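You operate a simulated robot arm through the tools that you are given. There is no shell and no other tool. Be economical: measure what you need, move in short steps, check, and stop when the job is done.

Carry out the task below with a simulated two-armed robot. There is one attempt and no reset: what you move stays moved.

JOB
On the top of the staging table, fold the orange rag in half, so that its two short edges meet.

Only the result counts: the job must be done as asked and must still hold three seconds after the hand-in. Knocking over, shifting, dropping, spilling or breaking anything else fails it. Flat cloth is picked up by pressing the open fingertips on it (5 to 10 N) and closing them slowly along it; thin cloth reads only 2 to 8 mm in the jaws.

ROBOT AND FRAMES
Two 7-joint arms with two-finger parallel grippers on one trunk, on a base that drives. Base frame: it is fixed to the floor where the robot stands at the start and does not move with it; the origin is under the middle of the robot, x ahead of it, y to its left, z up. Lengths are in mm, angles in degrees, forces in N, time in s.
The left shoulder is at the start at [70, 163, 1070], the right one opposite. With the tool pointing down near the work surface each hand reaches from about 400 to 880 mm from the robot's upright axis, wherever it stands, measured 20 degrees to its own side. Places, roughly: top of the staging table [700, 300, 800]. Payload 3.43 kg a hand.
The TCP of each hand is the grasp point between the finger pads, 34 mm short of the fingertips. In the tool frame z runs along the fingers and y along their closing line. The gripper opens to 128 mm. The fingers are 24 mm wide and 12 mm thick; the gripper's body (48 by 130 mm) begins 96 mm behind the TCP.
Orientation is that of the tool frame in the base frame, as [roll, pitch, yaw] about the fixed x, y, z axes, in that order (R = Rz(yaw) Ry(pitch) Rx(roll)). With the fingers straight down and closing along the base's y, the tool's x points along the base's -x, its y along +y and its z along -z.

CONTROLS
- The arms move only by the tool apply_moves. It takes "left_rows", "right_rows" or both (then of equal length, played together; a hand with none holds still); each is a list of rows, each a list of 2 entries, a list of its own where there are three numbers: the shift along the tool's x, y, z in mm, then the turn, a rotation vector about the tool's x, y, z in degrees. In form: [[[tx, ty, tz], [wx, wy, wz]], ...]. A call has 1 to 10 rows; each row is the pose to reach, as a shift and turn from the pose commanded when the call began, along the tool's axes at that moment. "left_fingers" and "right_fingers" are, for a hand that has rows, the opening in per cent of the stroke, from 0 (shut) to 100 (fully open), set as the call begins (left out, the last holds). Rows are played at 5 a second. More than 50 mm and 8.6 degrees between two rows, or a gripper value outside its range, and nothing of the call is played. Where a pose cannot be reached the arm comes as near as it can. A force on the tool above 40 N (or 10 N above the force at the start of the call, whichever is more), or a blocked arm, ends the call early, and 0.2 s more pass. Each finger travels about 153 mm/s and halts on what it meets, pressing with about 39 N; the grip force reading is that of the motor and also rises with nothing between the fingers. The clock runs only during rows and for 0.2 s after the last one: add rows that repeat a pose to give the fingers time. The reply holds the time, the measured pose of the TCP, the force on the tool along the base axes, the opening and the grip force, in the units named above and with some noise, with the torque about the TCP (base axes, N m) and any sound that the robot's microphone picked up.
- Cameras (640 x 400 px; columns grow to the right, rows downward): "scene" is now at [134.4, 0.9, 1286.5]; the picture's right is [0.00, -1.00, 0.00], its down [-0.66, 0.00, -0.75] and it looks along [0.75, 0.00, -0.66] (base axes); focal length 293 px, centre (320, 200). "left" rides on the left gripper at [76, 11, -160] in its tool frame; the picture's right is [-0.15, 0.99, 0.00], its down [-0.88, -0.13, -0.46] and it looks along [-0.45, -0.07, 0.89] (tool axes); focal length 234 px, centre (320, 200). "right" rides on the right gripper at [76, -11, -160] in its tool frame; the picture's right is [0.15, 0.99, 0.00], its down [-0.88, 0.13, -0.46] and it looks along [-0.45, 0.07, 0.89] (tool axes); focal length 234 px, centre (320, 200). There is no depth. A picture from a camera that has moved, and an enlarged one, comes with that camera's place and axes in the base frame and with its lens.
- snapshot(camera): a new picture of that camera. No time passes.
- lift_body(by): slides the trunk up (or, below 0, down) by that many mm; the arms and the scene camera ride with it, the base frame stays. It gives what a move gives, with no picture.
- roll_base(legs): drives the robot by 1 to 6 legs, each [ahead, left, turn to the left] in mm, mm and degrees, along the robot's own axes; the way and the turn of a leg run together, so that a leg with both is an arc; at most 1500 mm and 180 degrees a leg. The arms and the cameras ride along, it lands a little off, and it stops where it bumps. It gives what a move gives.
- aim_head(pan, tilt): turns the head with the scene camera to pan (to the left, within 86 degrees either way) and tilt (down, from -29 to 69), counted from straight ahead of the robot. It gives what a move gives.
- close_up(camera, box): a new picture of the part [left, top, right, bottom] of that camera's present view, enlarged. No time passes.
- finish_job(): hands the job in; it is judged then, once.

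Work in short steps. Places have to be worked out from the pictures, the camera data and where the tool is seen: move nearer, look again, correct. Check each grasp and each placing, and mend what went wrong. You have 120 turns and 88 pictures in all, those below and enlarged ones among them. Open the grippers and draw the arms clear of the work before you hand the job in, unless the task says otherwise; then end with one line.

The tools are called after "Request:" by a JSON object that holds its "method" and its "body". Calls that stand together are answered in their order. apply_moves: Moves the arms, as the interface text tells. Its arguments: {"type":"object","properties":{"left_rows":{"type":"array","items":{"type":"array"}},"left_fingers":{"type":"number"},"right_rows":{"type":"array","items":{"type":"array"}},"right_fingers":{"type":"number"}},"required":[]} The other tools are called the same way: lift_body (by) slides the trunk up or down; roll_base (legs) drives the base; aim_head (pan, tilt) turns the head that bears the scene camera; snapshot (camera) takes a picture; close_up (camera, box) takes an enlarged picture of a part of a camera's view; finish_job () hands the job in.

At the start:

```text
clock: 0.0
left_tool_pos: [634.3, 223.8, 1027.0]
left_orientation: [179.9, 0.0, -180.0]
left_wrist_force: [0.4, 0.0, -0.1]
left_torque: [0.01, 0.02, -0.05]
left_gripper_width: 128.2
left_gripper_force: 0.1
right_tool_pos: [660.6, -306.9, 973.5]
right_orientation: [179.9, -0.1, 180.0]
right_wrist_force: [0.5, 0.2, 0.2]
right_torque: [0.01, 0.03, -0.01]
right_gripper_width: 128.0
right_gripper_force: 0.1
trunk travel left (down, up): [-550.0, 390.0]
robot x, y, heading: [-0.2, 1.3, -0.0]
head pan, tilt: [0.0, 41.4]
```

scene: 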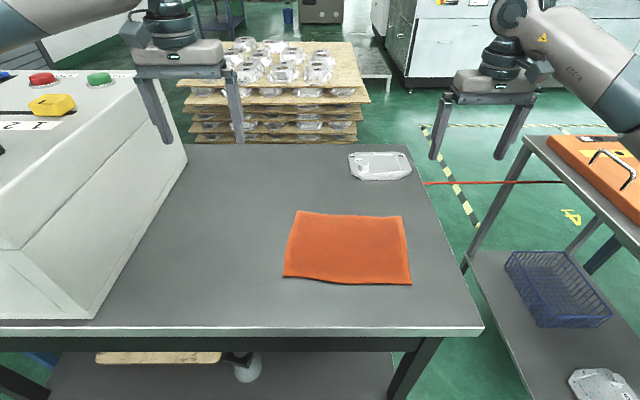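
right: 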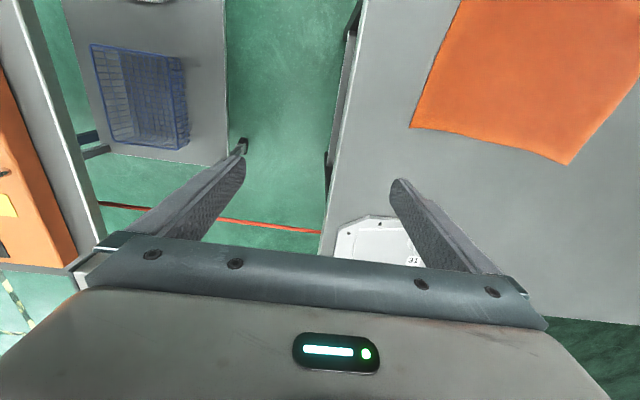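
left: 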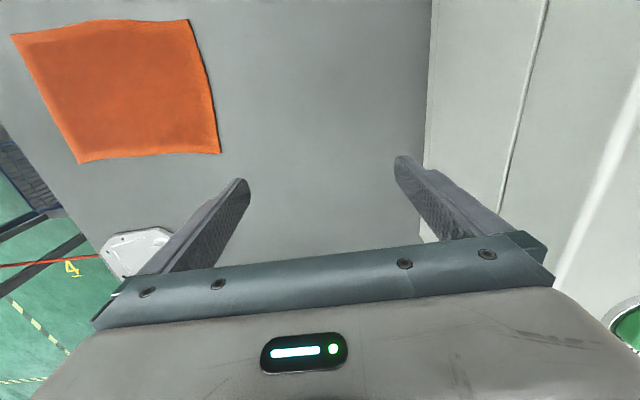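

The rag's corners work out to about (647,56), (630,-191), (446,-172) and (462,71), so its short edges are at y≈63 and y≈-181. I plan to lift both right corners, left hand far and right hand near, and fold them over to the left. First I centre the base on the rag and back off a little.

Request:
{"method": "roll_base", "body": {"legs": [[-60, -60, 0]]}}

Request:
{"method": "close_up", "body": {"camera": "scene", "box": [200, 130, 440, 280]}}

```text
clock: 1.1
left_tool_pos: [574.7, 161.5, 1028.7]
left_orientation: [179.9, 0.0, 179.9]
left_wrist_force: [-0.6, 0.0, 1.4]
left_torque: [0.01, 0.03, 0.0]
left_gripper_width: 128.0
left_gripper_force: 0.0
right_tool_pos: [601.1, -369.1, 973.5]
right_orientation: [180.0, 0.0, 179.9]
right_wrist_force: [-0.6, 0.2, 0.4]
right_torque: [0.03, -0.02, 0.0]
right_gripper_width: 128.0
right_gripper_force: 0.1
trunk travel left (down, up): [-550.0, 390.0]
robot x, y, heading: [-60.9, -61.1, -0.4]
head pan, tilt: [0.0, 41.4]
```

```text
2.67 times, centred on (320, 205) of scene
camera zoom: at [73.4, -59.6, 1286.5], right [0.0, -1.0, 0.0], down [-0.66, 0.0, -0.75], along [0.75, 0.0, -0.66], focal length 782 px, centre (320, 187)
```

zoom: 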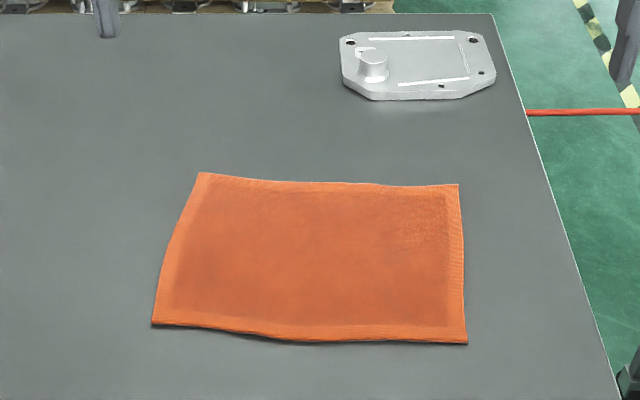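

The corners agree with the earlier estimate, and the rag is yawed about -4.5°. I bring both hands above the right-hand corners, left hand far and right hand near, with the fingers part-open and turned to match the rag.

Request:
{"method": "apply_moves", "body": {"left_rows": [[[-39, -40, 0], [0, 0, 0]], [[-39, -85, 10], [0, 0, 1]], [[-39, -130, 20], [0, 0, 2]], [[-39, -175, 35], [0, 0, 3]], [[-39, -220, 50], [0, 0, 4]], [[-39, -262, 65], [0, 0, 4.5]], [[-39, -300, 80], [0, 0, 4.5]], [[-39, -332, 90], [0, 0, 4.5]], [[-39, -332, 90], [0, 0, 4.5]]], "right_rows": [[[45, 0, 0], [0, 0, 0]], [[90, 10, 0], [0, 0, 1]], [[130, 35, 5], [0, 0, 2]], [[140, 80, 10], [0, 0, 3]], [[140, 120, 15], [0, 0, 4]], [[140, 155, 20], [0, 0, 4.5]], [[140, 190, 30], [0, 0, 4.5]], [[140, 212, 35], [0, 0, 4.5]], [[140, 212, 35], [0, 0, 4.5]]], "left_fingers": 20, "right_fingers": 20}}

Request:
{"method": "snapshot", "body": {"camera": "scene"}}

Request:
{"method": "snapshot", "body": {"camera": "left"}}

Request:
{"method": "snapshot", "body": {"camera": "right"}}

```text
refused: row 1 steps farther than a row can; nothing moved
```

```text
83 pictures are left
camera scene: at [73.4, -59.6, 1286.5], right [0.0, -1.0, 0.0], down [-0.66, 0.0, -0.75], along [0.75, 0.0, -0.66], focal length 293 px, centre (320, 200)
```

scene: 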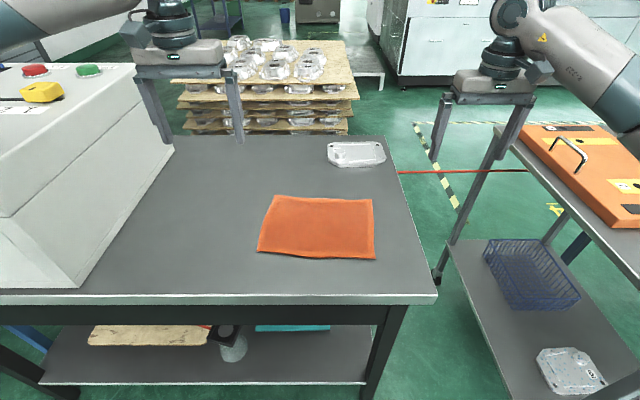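

```text
82 pictures are left
camera left: at [498.8, 172.9, 1187.9], right [0.15, 0.99, 0.0], down [0.88, -0.13, 0.46], along [0.45, -0.07, -0.89], focal length 234 px, centre (320, 200)
```

left: 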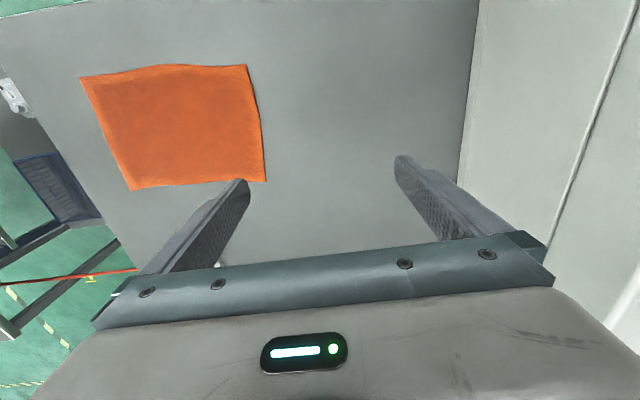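

```text
81 pictures are left
camera right: at [524.9, -381.1, 1134.2], right [-0.15, 0.99, 0.0], down [0.88, 0.13, 0.46], along [0.45, 0.07, -0.89], focal length 234 px, centre (320, 200)
```

right: 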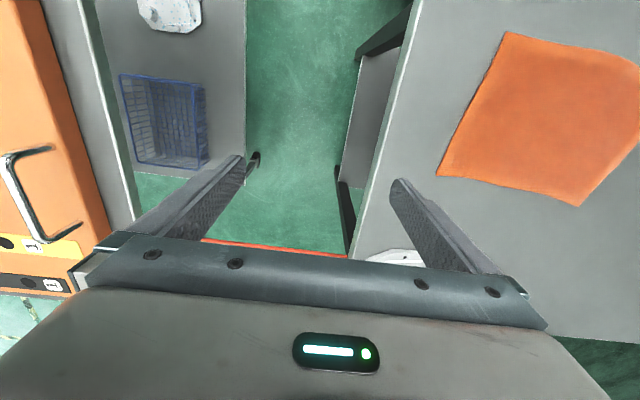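

The first row stepped too far for one row, so nothing moved. I resend it with smaller steps.

Request:
{"method": "apply_moves", "body": {"left_rows": [[[-20, -25, 0], [0, 0, 0]], [[-39, -60, 10], [0, 0, 0.5]], [[-39, -100, 20], [0, 0, 1]], [[-39, -140, 30], [0, 0, 2]], [[-39, -180, 40], [0, 0, 3]], [[-39, -220, 50], [0, 0, 4]], [[-39, -260, 65], [0, 0, 4.5]], [[-39, -300, 80], [0, 0, 4.5]], [[-39, -332, 90], [0, 0, 4.5]], [[-39, -332, 90], [0, 0, 4.5]]], "right_rows": [[[40, 0, 0], [0, 0, 0]], [[80, 10, 0], [0, 0, 0.5]], [[115, 30, 5], [0, 0, 1]], [[135, 65, 10], [0, 0, 2]], [[140, 100, 15], [0, 0, 3]], [[140, 135, 20], [0, 0, 4]], [[140, 170, 28], [0, 0, 4.5]], [[140, 195, 33], [0, 0, 4.5]], [[140, 212, 35], [0, 0, 4.5]], [[140, 212, 35], [0, 0, 4.5]]], "left_fingers": 20, "right_fingers": 20}}

Request:
{"method": "snapshot", "body": {"camera": "scene"}}

Request:
{"method": "snapshot", "body": {"camera": "left"}}

Request:
{"method": "snapshot", "body": {"camera": "right"}}

```text
clock: 3.3
left_tool_pos: [615.7, -170.4, 938.6]
left_orientation: [-180.0, -0.1, 175.5]
left_wrist_force: [0.1, -0.9, 1.2]
left_torque: [0.02, -0.01, -0.02]
left_gripper_width: 25.7
left_gripper_force: 0.0
right_tool_pos: [462.0, -155.7, 937.1]
right_orientation: [-179.9, 0.0, 175.4]
right_wrist_force: [-0.4, -0.1, -0.2]
right_torque: [-0.05, -0.06, -0.03]
right_gripper_width: 25.8
right_gripper_force: 0.0
trunk travel left (down, up): [-550.0, 390.0]
robot x, y, heading: [-59.0, -58.7, 0.0]
head pan, tilt: [0.0, 41.4]
```

```text
80 pictures are left
camera scene: at [74.1, -58.8, 1286.5], right [0.0, -1.0, 0.0], down [-0.66, 0.0, -0.75], along [0.75, 0.0, -0.66], focal length 293 px, centre (320, 200)
```

scene: 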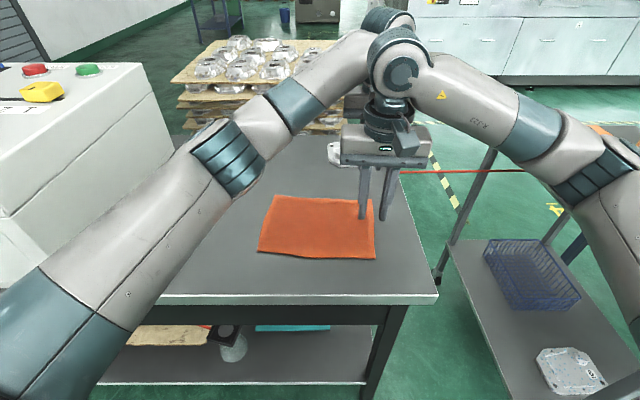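

```text
79 pictures are left
camera left: at [540.8, -153.1, 1097.8], right [0.22, 0.97, 0.0], down [0.87, -0.2, 0.46], along [0.44, -0.1, -0.89], focal length 234 px, centre (320, 200)
```

left: 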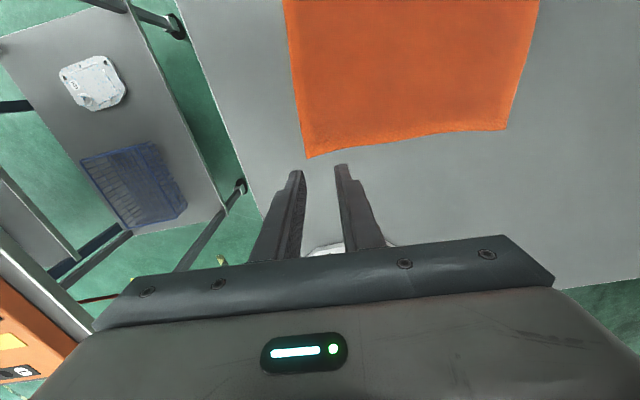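

```text
78 pictures are left
camera right: at [384.0, -161.5, 1098.0], right [-0.07, 1.0, 0.0], down [0.89, 0.06, 0.46], along [0.45, 0.03, -0.89], focal length 234 px, centre (320, 200)
```

right: 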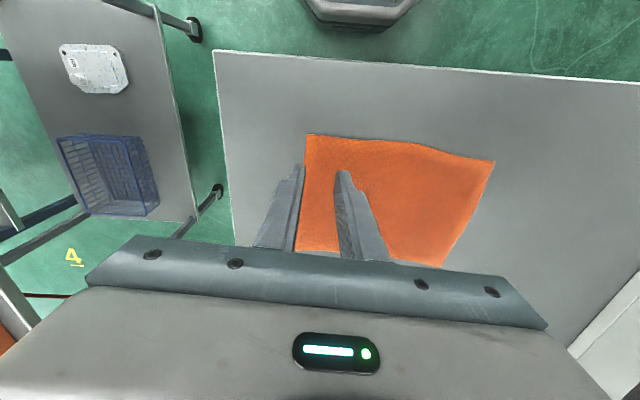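

The hand cameras put the right corners at about (626,-189) and (444,-174), so both hands are well placed. I shift the left hand 9 mm toward the robot and the right hand 2 mm to the right, then lower both to about 14 mm above the table.

Request:
{"method": "apply_moves", "body": {"left_rows": [[[9, 0, 30], [0, 0, 0]], [[9, 0, 60], [0, 0, 0]], [[9, 0, 90], [0, 0, 0]], [[9, 0, 90], [0, 0, 0]]], "right_rows": [[[0, -2, 29], [0, 0, 0]], [[0, -2, 58], [0, 0, 0]], [[0, -2, 88], [0, 0, 0]], [[0, -2, 88], [0, 0, 0]]]}}

Request:
{"method": "snapshot", "body": {"camera": "left"}}

Request:
{"method": "snapshot", "body": {"camera": "right"}}

Request:
{"method": "close_up", "body": {"camera": "scene", "box": [240, 100, 440, 280]}}

```text
clock: 4.3
left_tool_pos: [603.7, -169.0, 847.6]
left_orientation: [179.9, 0.0, 175.3]
left_wrist_force: [0.4, 0.9, 0.7]
left_torque: [-0.04, -0.01, -0.01]
left_gripper_width: 25.7
left_gripper_force: 0.1
right_tool_pos: [459.2, -158.7, 850.9]
right_orientation: [180.0, -0.1, 175.5]
right_wrist_force: [-1.1, -0.1, -0.6]
right_torque: [0.01, -0.01, 0.02]
right_gripper_width: 25.5
right_gripper_force: 0.1
trunk travel left (down, up): [-550.0, 390.0]
robot x, y, heading: [-58.7, -57.2, -0.2]
head pan, tilt: [0.0, 41.4]
```

```text
77 pictures are left
camera left: at [529.2, -152.8, 1007.3], right [0.23, 0.97, 0.0], down [0.87, -0.2, 0.46], along [0.44, -0.1, -0.89], focal length 234 px, centre (320, 200)
```

left: 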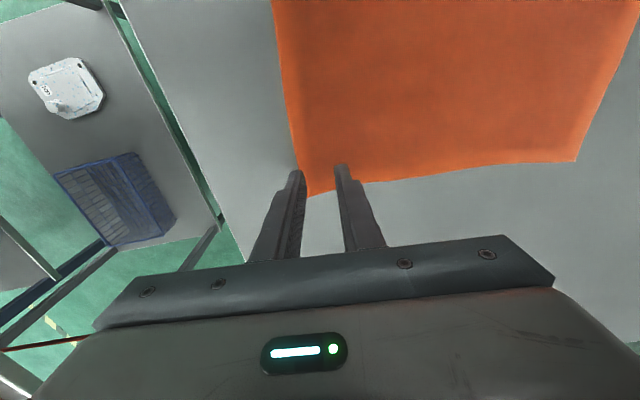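

```text
76 pictures are left
camera right: at [383.7, -164.1, 1010.8], right [-0.07, 1.0, 0.0], down [0.89, 0.06, 0.46], along [0.46, 0.03, -0.89], focal length 234 px, centre (320, 200)
```

right: 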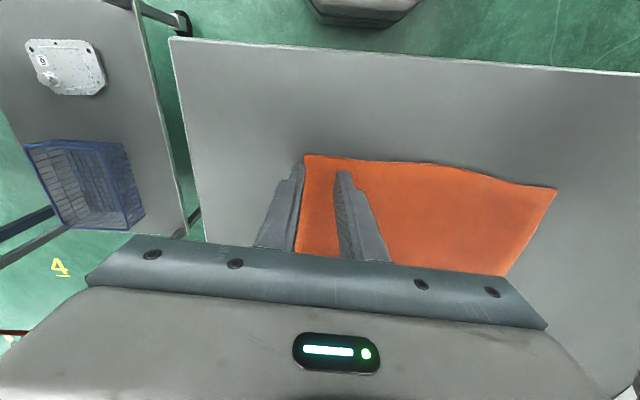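

```text
2.22 times, centred on (340, 190) of scene
camera zoom: at [73.5, -58.9, 1286.6], right [0.0, -1.0, 0.0], down [-0.66, 0.0, -0.75], along [0.75, 0.0, -0.66], focal length 651 px, centre (276, 222)
```

zoom: 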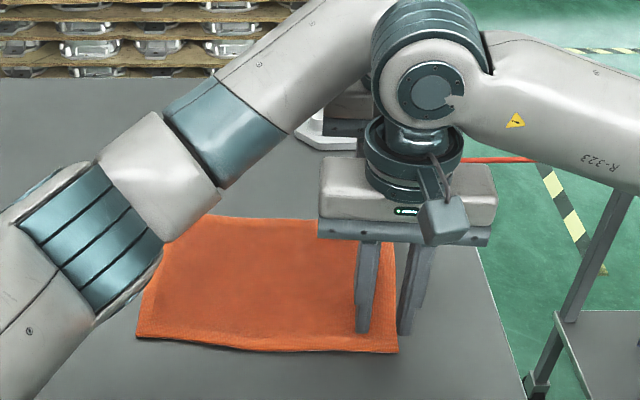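

Both hands sit correctly over the corners. I nudge each 3 mm further onto the rag and lower to about 3 mm above the table, then go on in small steps while watching the force.

Request:
{"method": "apply_moves", "body": {"left_rows": [[[0, 3, 5], [0, 0, 0]], [[0, 3, 9], [0, 0, 0]], [[0, 3, 11], [0, 0, 0]], [[0, 3, 11], [0, 0, 0]]], "right_rows": [[[0, 3, 7], [0, 0, 0]], [[0, 3, 12], [0, 0, 0]], [[0, 3, 14], [0, 0, 0]], [[0, 3, 14], [0, 0, 0]]]}}

```text
clock: 5.3
left_tool_pos: [604.1, -166.1, 837.6]
left_orientation: [-180.0, 0.1, 175.5]
left_wrist_force: [1.4, 1.6, 6.7]
left_torque: [0.07, -0.09, 0.01]
left_gripper_width: 25.4
left_gripper_force: 0.1
right_tool_pos: [460.7, -155.3, 837.4]
right_orientation: [-180.0, 0.1, 175.5]
right_wrist_force: [0.7, -0.8, 5.2]
right_torque: [-0.01, -0.01, -0.03]
right_gripper_width: 25.6
right_gripper_force: 0.1
trunk travel left (down, up): [-550.0, 390.0]
robot x, y, heading: [-61.2, -58.0, -0.1]
head pan, tilt: [0.0, 41.4]
```

Both hands are pressing with 5 to 7 N, which is in the right range. Now I close the fingers slowly in stages.

Request:
{"method": "apply_moves", "body": {"left_rows": [[[0, 0, 0], [0, 0, 0]]], "right_rows": [[[0, 0, 0.5], [0, 0, 0]]], "left_fingers": 16, "right_fingers": 16}}

Request:
{"method": "apply_moves", "body": {"left_rows": [[[0, 0, 0], [0, 0, 0]]], "right_rows": [[[0, 0, 0], [0, 0, 0]]], "left_fingers": 12, "right_fingers": 12}}

Request:
{"method": "close_up", "body": {"camera": "left", "box": [240, 100, 400, 220]}}

Request:
{"method": "close_up", "body": {"camera": "right", "box": [240, 100, 400, 220]}}

```text
clock: 5.7
left_tool_pos: [603.2, -165.8, 838.0]
left_orientation: [-180.0, 0.1, 175.4]
left_wrist_force: [1.8, -0.3, 6.5]
left_torque: [0.03, -0.08, -0.02]
left_gripper_width: 19.6
left_gripper_force: 0.1
right_tool_pos: [459.9, -156.5, 836.5]
right_orientation: [-180.0, 0.1, 175.4]
right_wrist_force: [0.0, -0.3, 11.3]
right_torque: [0.04, -0.04, 0.0]
right_gripper_width: 19.5
right_gripper_force: 0.0
trunk travel left (down, up): [-550.0, 390.0]
robot x, y, heading: [-58.6, -58.5, -0.2]
head pan, tilt: [0.0, 41.4]
```

```text
clock: 6.1
left_tool_pos: [603.6, -166.4, 837.4]
left_orientation: [180.0, 0.1, 175.3]
left_wrist_force: [0.3, -0.8, 6.8]
left_torque: [0.04, -0.01, 0.0]
left_gripper_width: 14.7
left_gripper_force: 0.1
right_tool_pos: [461.7, -155.4, 837.3]
right_orientation: [-180.0, 0.0, 175.5]
right_wrist_force: [0.9, -0.8, 12.0]
right_torque: [0.06, -0.03, 0.01]
right_gripper_width: 13.7
right_gripper_force: 0.1
trunk travel left (down, up): [-550.0, 390.0]
robot x, y, heading: [-60.3, -57.2, 0.0]
head pan, tilt: [0.0, 41.4]
```

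```text
3.33 times, centred on (320, 160) of left
camera zoom: at [528.9, -149.2, 997.0], right [0.22, 0.97, 0.0], down [0.87, -0.2, 0.46], along [0.45, -0.1, -0.89], focal length 781 px, centre (320, 333)
```

zoom: 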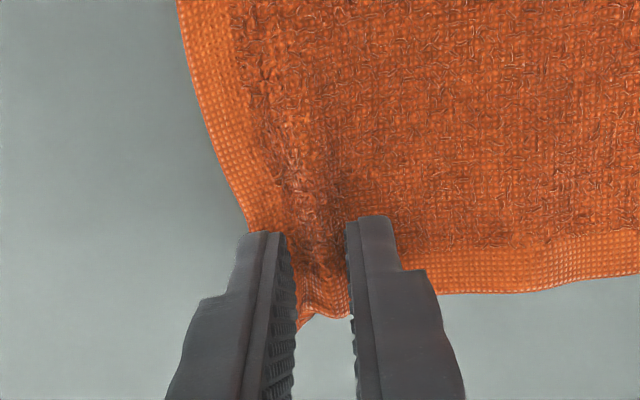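

```text
3.33 times, centred on (320, 160) of right
camera zoom: at [383.6, -161.1, 997.4], right [-0.07, 1.0, 0.0], down [0.89, 0.06, 0.46], along [0.46, 0.03, -0.89], focal length 781 px, centre (320, 333)
```

zoom: 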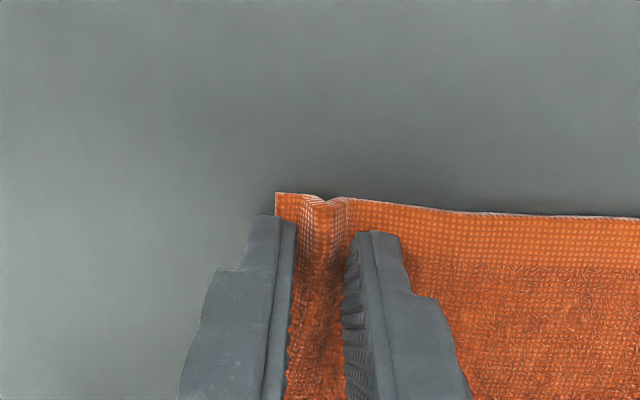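

A ridge is forming between the fingers at both corners, so I keep closing in stages.

Request:
{"method": "apply_moves", "body": {"left_rows": [[[0, 0, 0], [0, 0, 0]]], "right_rows": [[[0, 0, 0], [0, 0, 0]]], "left_fingers": 8, "right_fingers": 8}}

Request:
{"method": "apply_moves", "body": {"left_rows": [[[0, 0, 0], [0, 0, 0]]], "right_rows": [[[0, 0, 0], [0, 0, 0]]], "left_fingers": 4, "right_fingers": 4}}

Request:
{"method": "apply_moves", "body": {"left_rows": [[[0, 0, 0], [0, 0, 0]], [[0, 0, 0], [0, 0, 0]]], "right_rows": [[[0, 0, 0], [0, 0, 0]], [[0, 0, 0], [0, 0, 0]]], "left_fingers": 0, "right_fingers": 0}}

Request:
{"method": "close_up", "body": {"camera": "left", "box": [240, 100, 400, 220]}}

Request:
{"method": "close_up", "body": {"camera": "right", "box": [240, 100, 400, 220]}}

```text
clock: 6.5
left_tool_pos: [603.8, -166.3, 837.4]
left_orientation: [-179.9, 0.1, 175.5]
left_wrist_force: [-0.7, 0.1, 6.1]
left_torque: [0.02, 0.03, 0.01]
left_gripper_width: 9.9
left_gripper_force: 0.1
right_tool_pos: [460.0, -155.2, 836.0]
right_orientation: [-180.0, 0.2, 175.4]
right_wrist_force: [0.9, -1.1, 14.6]
right_torque: [0.05, -0.08, -0.03]
right_gripper_width: 9.0
right_gripper_force: 0.0
trunk travel left (down, up): [-550.0, 390.0]
robot x, y, heading: [-59.8, -58.5, 0.1]
head pan, tilt: [0.0, 41.4]
```

```text
clock: 6.9
left_tool_pos: [601.9, -166.0, 837.7]
left_orientation: [180.0, 0.1, 175.3]
left_wrist_force: [-0.2, 0.3, 6.8]
left_torque: [-0.02, 0.01, 0.02]
left_gripper_width: 6.5
left_gripper_force: 0.9
right_tool_pos: [459.3, -156.2, 836.6]
right_orientation: [180.0, 0.1, 175.4]
right_wrist_force: [1.0, 0.2, 15.0]
right_torque: [0.07, -0.03, 0.0]
right_gripper_width: 6.6
right_gripper_force: 1.4
trunk travel left (down, up): [-550.0, 390.0]
robot x, y, heading: [-59.1, -60.6, 0.3]
head pan, tilt: [0.0, 41.4]
```

```text
clock: 7.5
left_tool_pos: [604.2, -165.8, 836.7]
left_orientation: [-180.0, 0.1, 175.5]
left_wrist_force: [-0.1, -0.7, 6.3]
left_torque: [0.01, 0.01, -0.01]
left_gripper_width: 3.6
left_gripper_force: 38.0
right_tool_pos: [461.2, -154.0, 836.3]
right_orientation: [179.9, 0.1, 175.5]
right_wrist_force: [0.6, 1.1, 15.1]
right_torque: [0.11, -0.06, -0.02]
right_gripper_width: 3.9
right_gripper_force: 38.3
trunk travel left (down, up): [-550.0, 390.0]
robot x, y, heading: [-60.8, -61.1, -0.3]
head pan, tilt: [0.0, 41.4]
```

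```text
3.33 times, centred on (320, 160) of left
camera zoom: at [528.9, -148.8, 997.1], right [0.22, 0.97, 0.0], down [0.87, -0.2, 0.46], along [0.45, -0.1, -0.89], focal length 781 px, centre (320, 333)
```

zoom: 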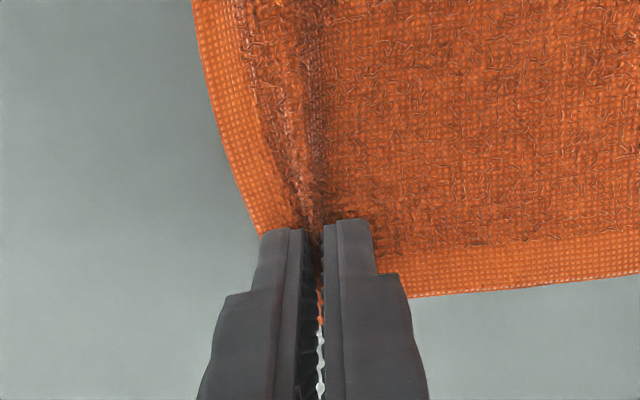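

```text
3.33 times, centred on (320, 160) of right
camera zoom: at [383.4, -160.7, 997.3], right [-0.07, 1.0, 0.0], down [0.89, 0.06, 0.46], along [0.46, 0.03, -0.89], focal length 781 px, centre (320, 333)
```

zoom: 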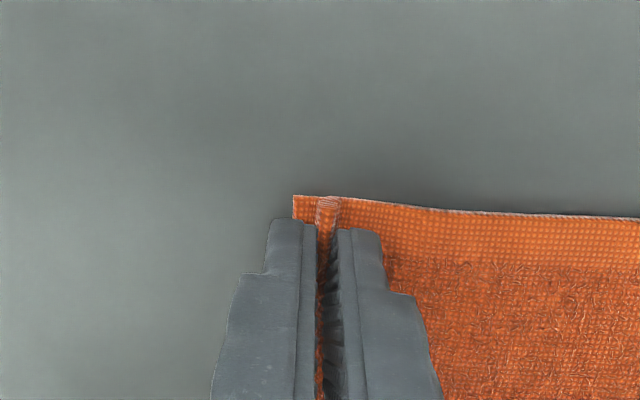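

Both hands have the rag, reading 3.6 and 3.9 mm at 38 N. The free hem points right, so instead of flipping the held edge over I'll lift the rag until it hangs and lay its lower half on the table toward the left. Then I bring the held edge back down over the lower edge, which keeps the hem from folding back. First I lift partway.

Request:
{"method": "apply_moves", "body": {"left_rows": [[[0, 0, -15], [0, 0, 0]], [[0, 8, -35], [0, 0, 0]], [[0, 20, -60], [0, 0, 0]], [[0, 35, -85], [0, 0, 0]], [[0, 50, -110], [0, 0, 0]], [[0, 65, -135], [0, 0, 0]], [[0, 65, -135], [0, 0, 0]]], "right_rows": [[[0, 0, -15], [0, 0, 0]], [[0, 8, -35], [0, 0, 0]], [[0, 20, -60], [0, 0, 0]], [[0, 35, -85], [0, 0, 0]], [[0, 50, -110], [0, 0, 0]], [[0, 65, -135], [0, 0, 0]], [[0, 65, -135], [0, 0, 0]]]}}

Request:
{"method": "snapshot", "body": {"camera": "scene"}}

```text
clock: 9.1
left_tool_pos: [611.6, -101.9, 971.9]
left_orientation: [180.0, -0.1, 175.4]
left_wrist_force: [-1.6, 0.0, 0.0]
left_torque: [0.02, 0.03, -0.01]
left_gripper_width: 3.6
left_gripper_force: 38.1
right_tool_pos: [466.1, -91.4, 969.9]
right_orientation: [-180.0, -0.1, 175.4]
right_wrist_force: [1.3, -0.4, -1.1]
right_torque: [0.0, -0.02, 0.03]
right_gripper_width: 3.7
right_gripper_force: 38.1
trunk travel left (down, up): [-550.0, 390.0]
robot x, y, heading: [-60.6, -60.7, -0.4]
head pan, tilt: [0.0, 41.4]
```

```text
70 pictures are left
camera scene: at [74.7, -60.0, 1286.4], right [0.0, -1.0, 0.0], down [-0.66, 0.0, -0.75], along [0.75, 0.0, -0.66], focal length 293 px, centre (320, 200)
```

scene: 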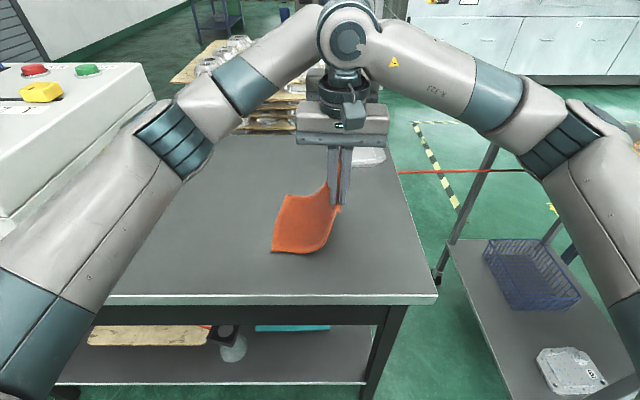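

It lifts cleanly. I raise it the rest of the way until it hangs just clear of the table.

Request:
{"method": "apply_moves", "body": {"left_rows": [[[0, 10, -20], [0, 0, 0]], [[0, 18, -40], [0, 0, 0]], [[0, 24, -60], [0, 0, 0]], [[0, 28, -80], [0, 0, 0]], [[0, 30, -98], [0, 0, 0]], [[0, 30, -113], [0, 0, 0]], [[0, 30, -113], [0, 0, 0]], [[0, 30, -113], [0, 0, 0]], [[0, 30, -113], [0, 0, 0]]], "right_rows": [[[0, 10, -20], [0, 0, 0]], [[0, 18, -40], [0, 0, 0]], [[0, 24, -60], [0, 0, 0]], [[0, 28, -80], [0, 0, 0]], [[0, 30, -98], [0, 0, 0]], [[0, 30, -113], [0, 0, 0]], [[0, 30, -113], [0, 0, 0]], [[0, 30, -113], [0, 0, 0]], [[0, 30, -113], [0, 0, 0]]]}}

Request:
{"method": "snapshot", "body": {"camera": "scene"}}

Request:
{"method": "snapshot", "body": {"camera": "right"}}

Request:
{"method": "snapshot", "body": {"camera": "left"}}

```text
clock: 11.1
left_tool_pos: [611.7, -70.3, 1085.6]
left_orientation: [-180.0, 0.0, 175.4]
left_wrist_force: [0.1, -0.7, 0.7]
left_torque: [0.01, 0.02, 0.02]
left_gripper_width: 3.3
left_gripper_force: 39.0
right_tool_pos: [468.4, -62.6, 1083.0]
right_orientation: [179.9, -0.1, 175.4]
right_wrist_force: [-0.1, -0.6, 0.2]
right_torque: [-0.01, 0.02, 0.02]
right_gripper_width: 3.7
right_gripper_force: 38.4
trunk travel left (down, up): [-550.0, 390.0]
robot x, y, heading: [-61.3, -59.4, -0.3]
head pan, tilt: [0.0, 41.4]
```

```text
69 pictures are left
camera scene: at [74.2, -59.0, 1286.5], right [0.0, -1.0, 0.0], down [-0.66, 0.0, -0.75], along [0.75, 0.0, -0.66], focal length 293 px, centre (320, 200)
```

scene: 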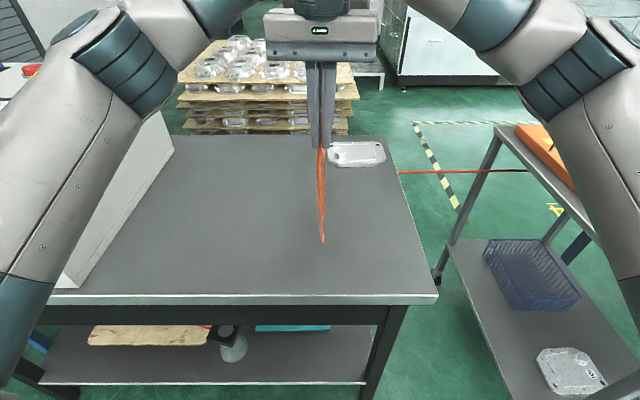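

```text
68 pictures are left
camera right: at [392.4, -67.8, 1244.8], right [-0.07, 1.0, 0.0], down [0.89, 0.06, 0.46], along [0.45, 0.03, -0.89], focal length 234 px, centre (320, 200)
```

right: 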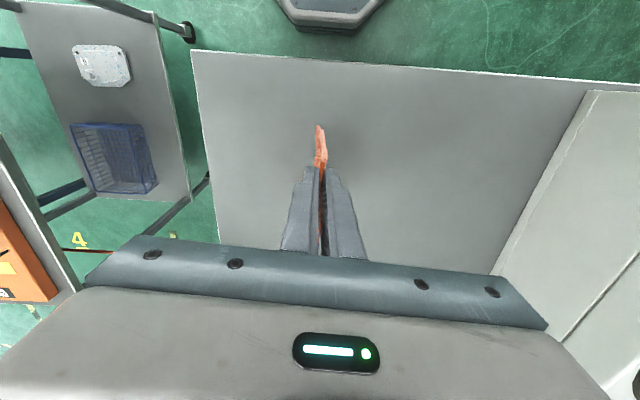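

```text
67 pictures are left
camera left: at [537.6, -53.9, 1244.9], right [0.22, 0.97, 0.0], down [0.87, -0.2, 0.46], along [0.44, -0.1, -0.89], focal length 234 px, centre (320, 200)
```

left: 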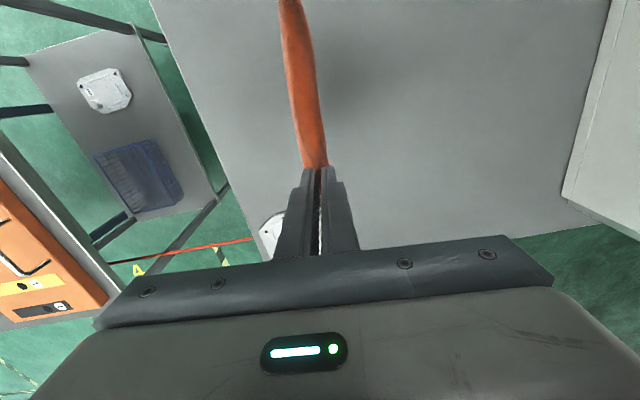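

The rag hangs straight, with about 205 mm free and its lower edge about 45 mm above the table at y≈-65. I lower it while moving left so the lower half lies down pointing left.

Request:
{"method": "apply_moves", "body": {"left_rows": [[[0, 0, 20], [0, 0, 0]], [[0, 2, 38], [0, 0, 0]], [[0, 12, 48], [0, 0, 0]], [[0, 26, 58], [0, 0, 0]], [[0, 40, 70], [0, 0, 0]], [[0, 54, 84], [0, 0, 0]], [[0, 68, 99], [0, 0, 0]], [[0, 80, 114], [0, 0, 0]], [[0, 80, 114], [0, 0, 0]]], "right_rows": [[[0, 0, 20], [0, 0, 0]], [[0, 2, 38], [0, 0, 0]], [[0, 12, 48], [0, 0, 0]], [[0, 26, 58], [0, 0, 0]], [[0, 40, 70], [0, 0, 0]], [[0, 54, 84], [0, 0, 0]], [[0, 68, 99], [0, 0, 0]], [[0, 80, 114], [0, 0, 0]], [[0, 80, 114], [0, 0, 0]]]}}

Request:
{"method": "close_up", "body": {"camera": "scene", "box": [200, 100, 440, 280]}}

Request:
{"method": "snapshot", "body": {"camera": "right"}}

```text
clock: 13.1
left_tool_pos: [620.6, 8.1, 970.9]
left_orientation: [-180.0, 0.0, 175.4]
left_wrist_force: [-1.8, -1.0, -0.8]
left_torque: [0.01, 0.02, -0.01]
left_gripper_width: 3.6
left_gripper_force: 38.4
right_tool_pos: [473.8, 18.3, 969.7]
right_orientation: [179.9, 0.0, 175.4]
right_wrist_force: [1.0, 0.1, -0.2]
right_torque: [0.05, -0.08, 0.01]
right_gripper_width: 3.5
right_gripper_force: 38.6
trunk travel left (down, up): [-550.0, 390.0]
robot x, y, heading: [-60.2, -59.8, -0.3]
head pan, tilt: [0.0, 41.4]
```

```text
2.22 times, centred on (320, 190) of scene
camera zoom: at [73.8, -59.6, 1286.5], right [0.0, -1.0, 0.0], down [-0.66, 0.0, -0.75], along [0.75, 0.0, -0.66], focal length 651 px, centre (320, 222)
```

zoom: 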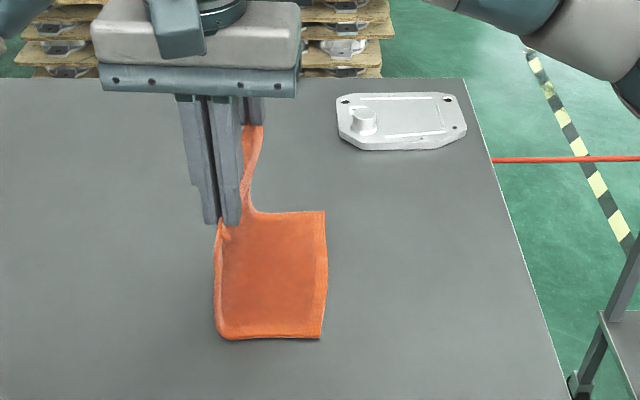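

```text
65 pictures are left
camera right: at [398.4, 12.2, 1131.2], right [-0.07, 1.0, 0.0], down [0.89, 0.06, 0.46], along [0.45, 0.03, -0.89], focal length 234 px, centre (320, 200)
```

right: 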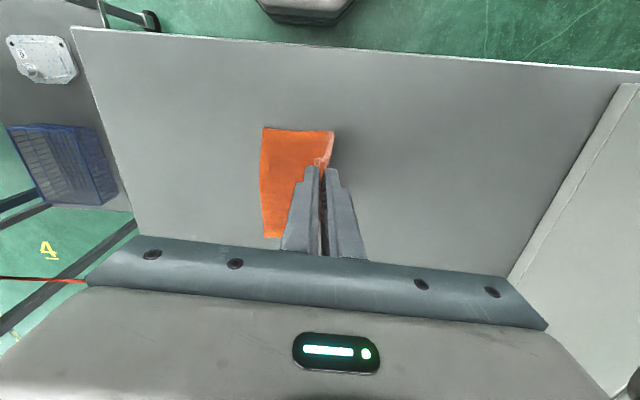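

The lower edge is neatly laid at y≈-61 to -65 and the rest trails left as planned. I lay the remainder of the lower half, up to a crease near y≈60, then start back over.

Request:
{"method": "apply_moves", "body": {"left_rows": [[[0, 13, 15], [0, 0, 0]], [[0, 26, 31], [0, 0, 0]], [[0, 38, 48], [0, 0, 0]], [[0, 40, 56], [0, 0, 0]], [[0, 28, 60], [0, 0, 0]], [[0, 15, 66], [0, 0, 0]], [[0, 2, 74], [0, 0, 0]], [[0, -10, 83], [0, 0, 0]], [[0, -10, 83], [0, 0, 0]]], "right_rows": [[[0, 13, 15], [0, 0, 0]], [[0, 26, 31], [0, 0, 0]], [[0, 38, 48], [0, 0, 0]], [[0, 40, 56], [0, 0, 0]], [[0, 28, 60], [0, 0, 0]], [[0, 15, 66], [0, 0, 0]], [[0, 2, 74], [0, 0, 0]], [[0, -10, 83], [0, 0, 0]], [[0, -10, 83], [0, 0, 0]]]}}

Request:
{"method": "close_up", "body": {"camera": "scene", "box": [200, 100, 440, 280]}}

Request:
{"method": "snapshot", "body": {"camera": "left"}}

```text
clock: 15.1
left_tool_pos: [617.0, -1.4, 888.0]
left_orientation: [180.0, 0.0, 175.5]
left_wrist_force: [-1.0, -0.3, 0.0]
left_torque: [0.0, 0.0, -0.01]
left_gripper_width: 3.6
left_gripper_force: 37.7
right_tool_pos: [474.0, 11.3, 886.5]
right_orientation: [179.9, 0.0, 175.3]
right_wrist_force: [0.7, -0.2, 0.7]
right_torque: [-0.02, -0.04, 0.02]
right_gripper_width: 3.4
right_gripper_force: 38.6
trunk travel left (down, up): [-550.0, 390.0]
robot x, y, heading: [-58.5, -61.5, -0.3]
head pan, tilt: [0.0, 41.4]
```

```text
2.22 times, centred on (320, 190) of scene
camera zoom: at [73.9, -58.4, 1286.5], right [0.0, -1.0, 0.0], down [-0.66, 0.0, -0.75], along [0.75, 0.0, -0.66], focal length 651 px, centre (320, 222)
```

zoom: 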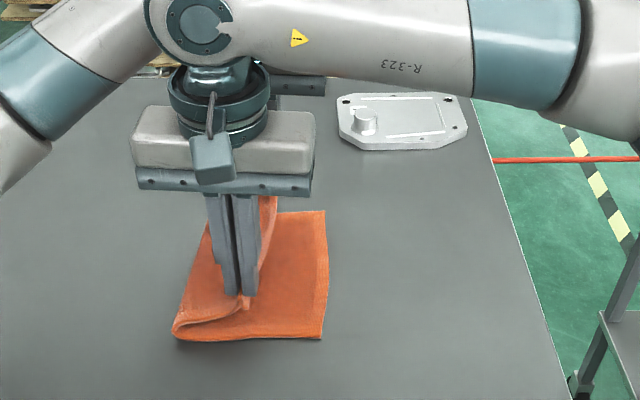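

```text
63 pictures are left
camera left: at [543.1, 15.7, 1047.6], right [0.22, 0.97, 0.0], down [0.87, -0.2, 0.46], along [0.44, -0.1, -0.89], focal length 234 px, centre (320, 200)
```

left: 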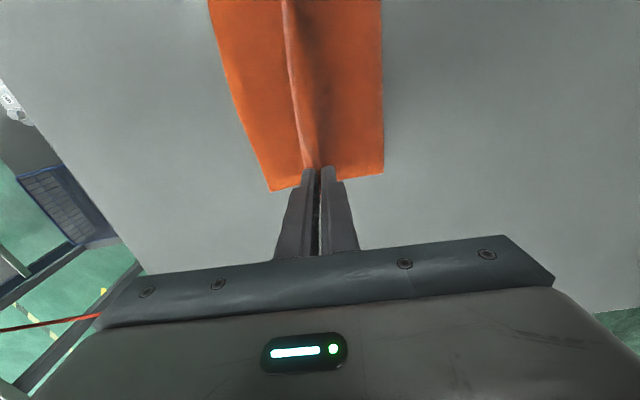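

The lower edge stayed put and the fold is forming correctly. I carry on down and to the right to put the held edge near the lower edge.

Request:
{"method": "apply_moves", "body": {"left_rows": [[[0, -10, 8], [0, 0, 0]], [[0, -19, 18], [0, 0, 0]], [[0, -27, 28], [0, 0, 0]], [[0, -33, 37], [0, 0, 0]], [[0, -38, 43], [0, 0, 0]], [[0, -40, 46], [0, 0, 0]], [[0, -40, 46], [0, 0, 0]]], "right_rows": [[[0, -10, 8], [0, 0, 0]], [[0, -19, 18], [0, 0, 0]], [[0, -27, 28], [0, 0, 0]], [[0, -33, 37], [0, 0, 0]], [[0, -38, 43], [0, 0, 0]], [[0, -40, 46], [0, 0, 0]], [[0, -40, 46], [0, 0, 0]]]}}

Request:
{"method": "close_up", "body": {"camera": "scene", "box": [200, 100, 440, 280]}}

Request:
{"method": "snapshot", "body": {"camera": "left"}}

Request:
{"method": "snapshot", "body": {"camera": "right"}}

```text
clock: 16.7
left_tool_pos: [615.2, -40.0, 841.7]
left_orientation: [-179.9, 0.1, 175.5]
left_wrist_force: [-1.6, 1.7, 4.2]
left_torque: [0.0, 0.08, 0.02]
left_gripper_width: 3.4
left_gripper_force: 38.7
right_tool_pos: [469.7, -32.1, 843.0]
right_orientation: [180.0, 0.1, 175.5]
right_wrist_force: [-0.6, 0.6, 7.5]
right_torque: [0.05, -0.04, 0.0]
right_gripper_width: 3.8
right_gripper_force: 38.2
trunk travel left (down, up): [-550.0, 390.0]
robot x, y, heading: [-59.6, -60.2, -0.1]
head pan, tilt: [0.0, 41.4]
```

```text
2.22 times, centred on (320, 190) of scene
camera zoom: at [72.9, -58.9, 1286.7], right [0.0, -1.0, 0.0], down [-0.66, 0.0, -0.75], along [0.75, 0.0, -0.66], focal length 651 px, centre (320, 222)
```

zoom: 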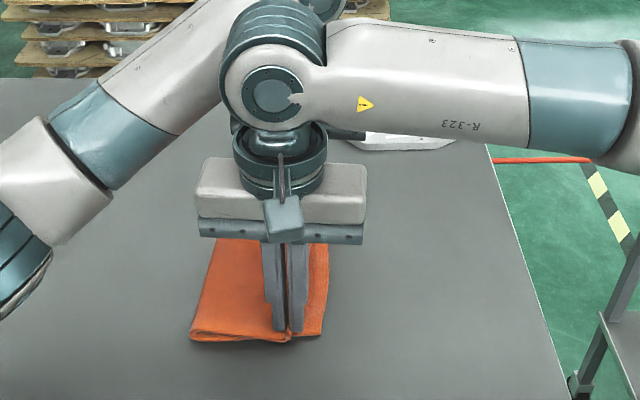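

```text
61 pictures are left
camera left: at [539.5, -23.7, 1002.1], right [0.22, 0.97, 0.0], down [0.87, -0.2, 0.46], along [0.45, -0.1, -0.89], focal length 234 px, centre (320, 200)
```

left: 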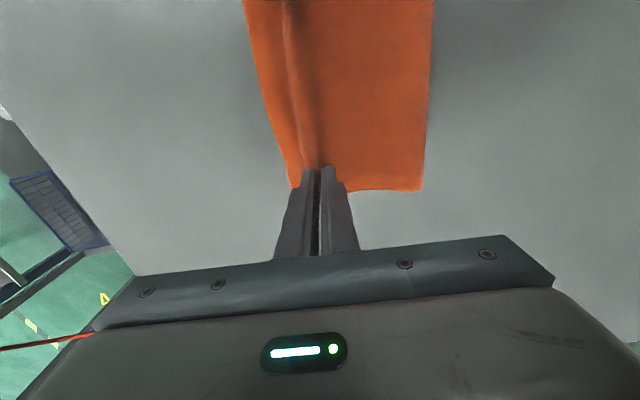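

```text
60 pictures are left
camera right: at [393.6, -36.8, 1003.0], right [-0.07, 1.0, 0.0], down [0.89, 0.06, 0.46], along [0.46, 0.03, -0.89], focal length 234 px, centre (320, 200)
```

right: 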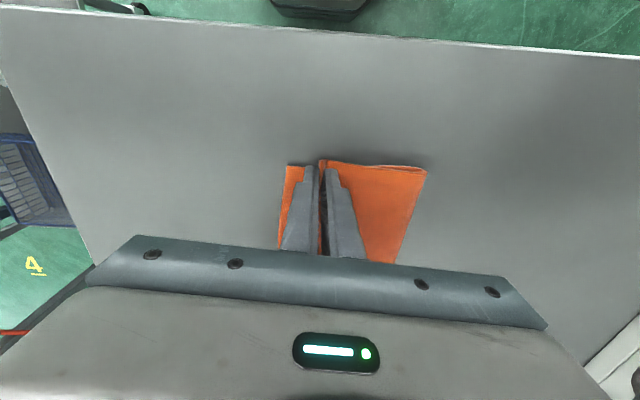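

Both hands rest on the stack with light force. I take enlarged looks at the edges before releasing.

Request:
{"method": "close_up", "body": {"camera": "right", "box": [260, 140, 440, 270]}}

Request:
{"method": "close_up", "body": {"camera": "left", "box": [220, 0, 450, 210]}}

```text
3.08 times, centred on (350, 205) of right
camera zoom: at [393.6, -36.8, 1003.0], right [-0.07, 1.0, 0.0], down [0.89, 0.06, 0.46], along [0.46, 0.03, -0.89], focal length 720 px, centre (228, 185)
```

zoom: 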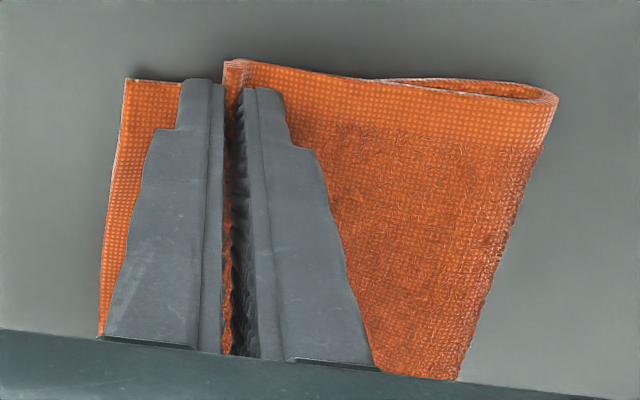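

```text
1.90 times, centred on (335, 105) of left
camera zoom: at [539.5, -23.7, 1002.1], right [0.22, 0.97, 0.0], down [0.87, -0.2, 0.46], along [0.45, -0.1, -0.89], focal length 446 px, centre (291, 381)
```

zoom: 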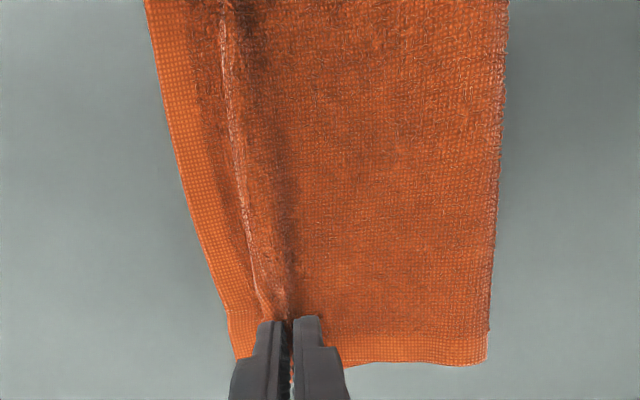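

I open the fingers gently while almost unloaded, so the pinched ridge can spread flat again.

Request:
{"method": "apply_moves", "body": {"left_rows": [[[0, 0, -2], [0, 0, 0]], [[0, 0, -2], [0, 0, 0]]], "right_rows": [[[0, 0, -2], [0, 0, 0]], [[0, 0, -2], [0, 0, 0]]], "left_fingers": 8, "right_fingers": 8}}

Request:
{"method": "apply_moves", "body": {"left_rows": [[[0, 0, 0], [0, 0, 0]], [[0, 0, 0], [0, 0, 0]]], "right_rows": [[[0, 0, 0], [0, 0, 0]], [[0, 0, 0], [0, 0, 0]]], "left_fingers": 20, "right_fingers": 20}}

Request:
{"method": "apply_moves", "body": {"left_rows": [[[0, 0, -20], [0, 0, 0]], [[0, 0, -50], [0, 0, 0]], [[0, 0, -90], [0, 0, 0]], [[0, 0, -90], [0, 0, 0]]], "right_rows": [[[0, 0, -20], [0, 0, 0]], [[0, 0, -50], [0, 0, 0]], [[0, 0, -90], [0, 0, 0]], [[0, 0, -90], [0, 0, 0]]]}}

Request:
{"method": "snapshot", "body": {"camera": "left"}}

Request:
{"method": "snapshot", "body": {"camera": "right"}}

Request:
{"method": "close_up", "body": {"camera": "scene", "box": [220, 120, 380, 260]}}

```text
clock: 17.3
left_tool_pos: [614.1, -42.2, 843.1]
left_orientation: [-180.0, 0.0, 175.4]
left_wrist_force: [-0.5, 0.8, 1.1]
left_torque: [0.01, 0.03, -0.01]
left_gripper_width: 10.2
left_gripper_force: 0.0
right_tool_pos: [470.8, -31.8, 842.2]
right_orientation: [180.0, 0.0, 175.3]
right_wrist_force: [-0.3, 0.0, 1.3]
right_torque: [-0.02, -0.02, 0.02]
right_gripper_width: 10.2
right_gripper_force: 0.0
trunk travel left (down, up): [-550.0, 390.0]
robot x, y, heading: [-62.4, -58.5, 0.0]
head pan, tilt: [0.0, 41.4]
```

```text
clock: 17.9
left_tool_pos: [614.4, -40.8, 844.4]
left_orientation: [179.9, -0.1, 175.4]
left_wrist_force: [0.1, 0.9, 1.7]
left_torque: [0.02, 0.02, 0.0]
left_gripper_width: 25.1
left_gripper_force: 0.1
right_tool_pos: [470.2, -29.6, 842.7]
right_orientation: [179.9, 0.0, 175.4]
right_wrist_force: [0.7, 0.2, 1.3]
right_torque: [0.05, -0.03, -0.03]
right_gripper_width: 25.5
right_gripper_force: 0.0
trunk travel left (down, up): [-550.0, 390.0]
robot x, y, heading: [-61.6, -59.2, -0.3]
head pan, tilt: [0.0, 41.4]
```

```text
clock: 18.9
left_tool_pos: [615.1, -42.0, 933.3]
left_orientation: [180.0, -0.2, 175.5]
left_wrist_force: [0.5, 0.8, -0.7]
left_torque: [-0.03, 0.02, -0.01]
left_gripper_width: 25.7
left_gripper_force: 0.0
right_tool_pos: [473.1, -33.5, 931.4]
right_orientation: [179.9, -0.1, 175.4]
right_wrist_force: [0.5, 0.2, 0.4]
right_torque: [-0.04, 0.04, 0.02]
right_gripper_width: 25.6
right_gripper_force: 0.1
trunk travel left (down, up): [-550.0, 390.0]
robot x, y, heading: [-63.4, -59.5, -0.3]
head pan, tilt: [0.0, 41.4]
```

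```text
57 pictures are left
camera left: at [541.4, -25.0, 1093.1], right [0.22, 0.97, 0.0], down [0.87, -0.2, 0.45], along [0.44, -0.1, -0.89], focal length 234 px, centre (320, 200)
```

left: 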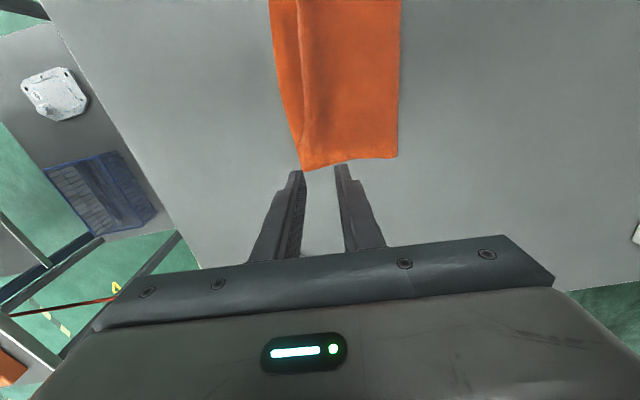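

```text
56 pictures are left
camera right: at [396.5, -38.4, 1092.8], right [-0.07, 1.0, 0.0], down [0.89, 0.06, 0.45], along [0.45, 0.03, -0.89], focal length 234 px, centre (320, 200)
```

right: 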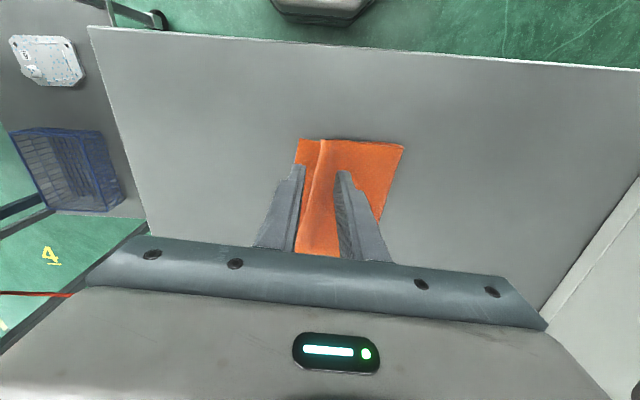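

```text
2.86 times, centred on (300, 190) of scene
camera zoom: at [75.2, -59.0, 1286.3], right [0.0, -1.0, 0.0], down [-0.66, 0.0, -0.75], along [0.75, 0.0, -0.66], focal length 838 px, centre (377, 229)
```

zoom: 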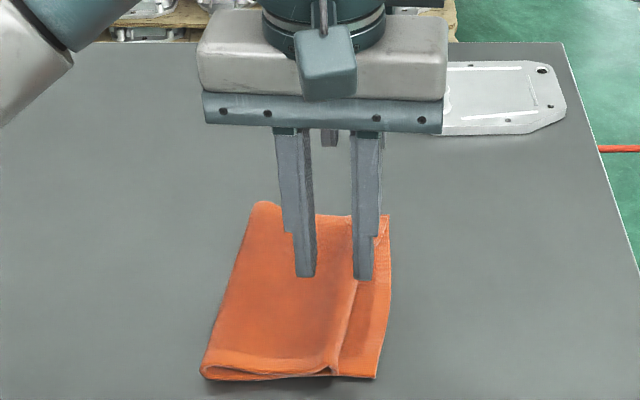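

The rag is released. I draw the hands apart to get a clear view of the edges.

Request:
{"method": "apply_moves", "body": {"left_rows": [[[0, 30, -20], [0, 0, 0]], [[0, 70, -40], [0, 0, 0]], [[0, 110, -50], [0, 0, 0]], [[0, 150, -60], [0, 0, 0]], [[0, 190, -60], [0, 0, 0]], [[0, 220, -60], [0, 0, 0]]], "right_rows": [[[0, -30, -20], [0, 0, 0]], [[0, -70, -40], [0, 0, 0]], [[0, -110, -50], [0, 0, 0]], [[0, -150, -60], [0, 0, 0]], [[0, -190, -60], [0, 0, 0]], [[0, -220, -60], [0, 0, 0]]]}}

Request:
{"method": "close_up", "body": {"camera": "scene", "box": [230, 160, 370, 270]}}

Request:
{"method": "snapshot", "body": {"camera": "right"}}

```text
clock: 20.5
left_tool_pos: [635.0, 143.7, 997.3]
left_orientation: [179.6, 0.1, 173.4]
left_wrist_force: [0.3, 0.3, -0.8]
left_torque: [-0.02, -0.02, 0.0]
left_gripper_width: 25.6
left_gripper_force: 0.0
right_tool_pos: [453.1, -266.6, 992.6]
right_orientation: [179.7, 0.0, 174.7]
right_wrist_force: [-0.2, -0.5, -0.3]
right_torque: [-0.03, -0.01, 0.0]
right_gripper_width: 25.5
right_gripper_force: 0.0
trunk travel left (down, up): [-550.0, 390.0]
robot x, y, heading: [-59.8, -64.2, -0.7]
head pan, tilt: [0.0, 41.4]
stopped in row 6 (left hand): the arm was blocked; the commanded pose is now the measured one
```

```text
3.64 times, centred on (300, 215) of scene
camera zoom: at [73.8, -71.9, 1287.2], right [-0.02, -1.0, -0.01], down [-0.66, 0.02, -0.75], along [0.75, -0.01, -0.66], focal length 1066 px, centre (393, 146)
```

zoom: 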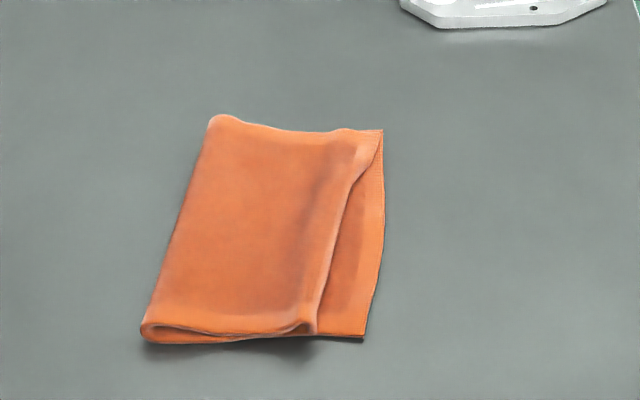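

```text
53 pictures are left
camera right: at [375.0, -272.9, 1153.3], right [-0.05, 1.0, 0.01], down [0.89, 0.04, 0.46], along [0.46, 0.03, -0.89], focal length 234 px, centre (320, 200)
```

right: 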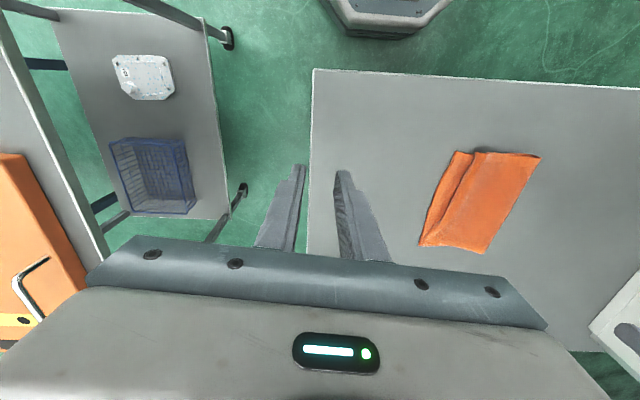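

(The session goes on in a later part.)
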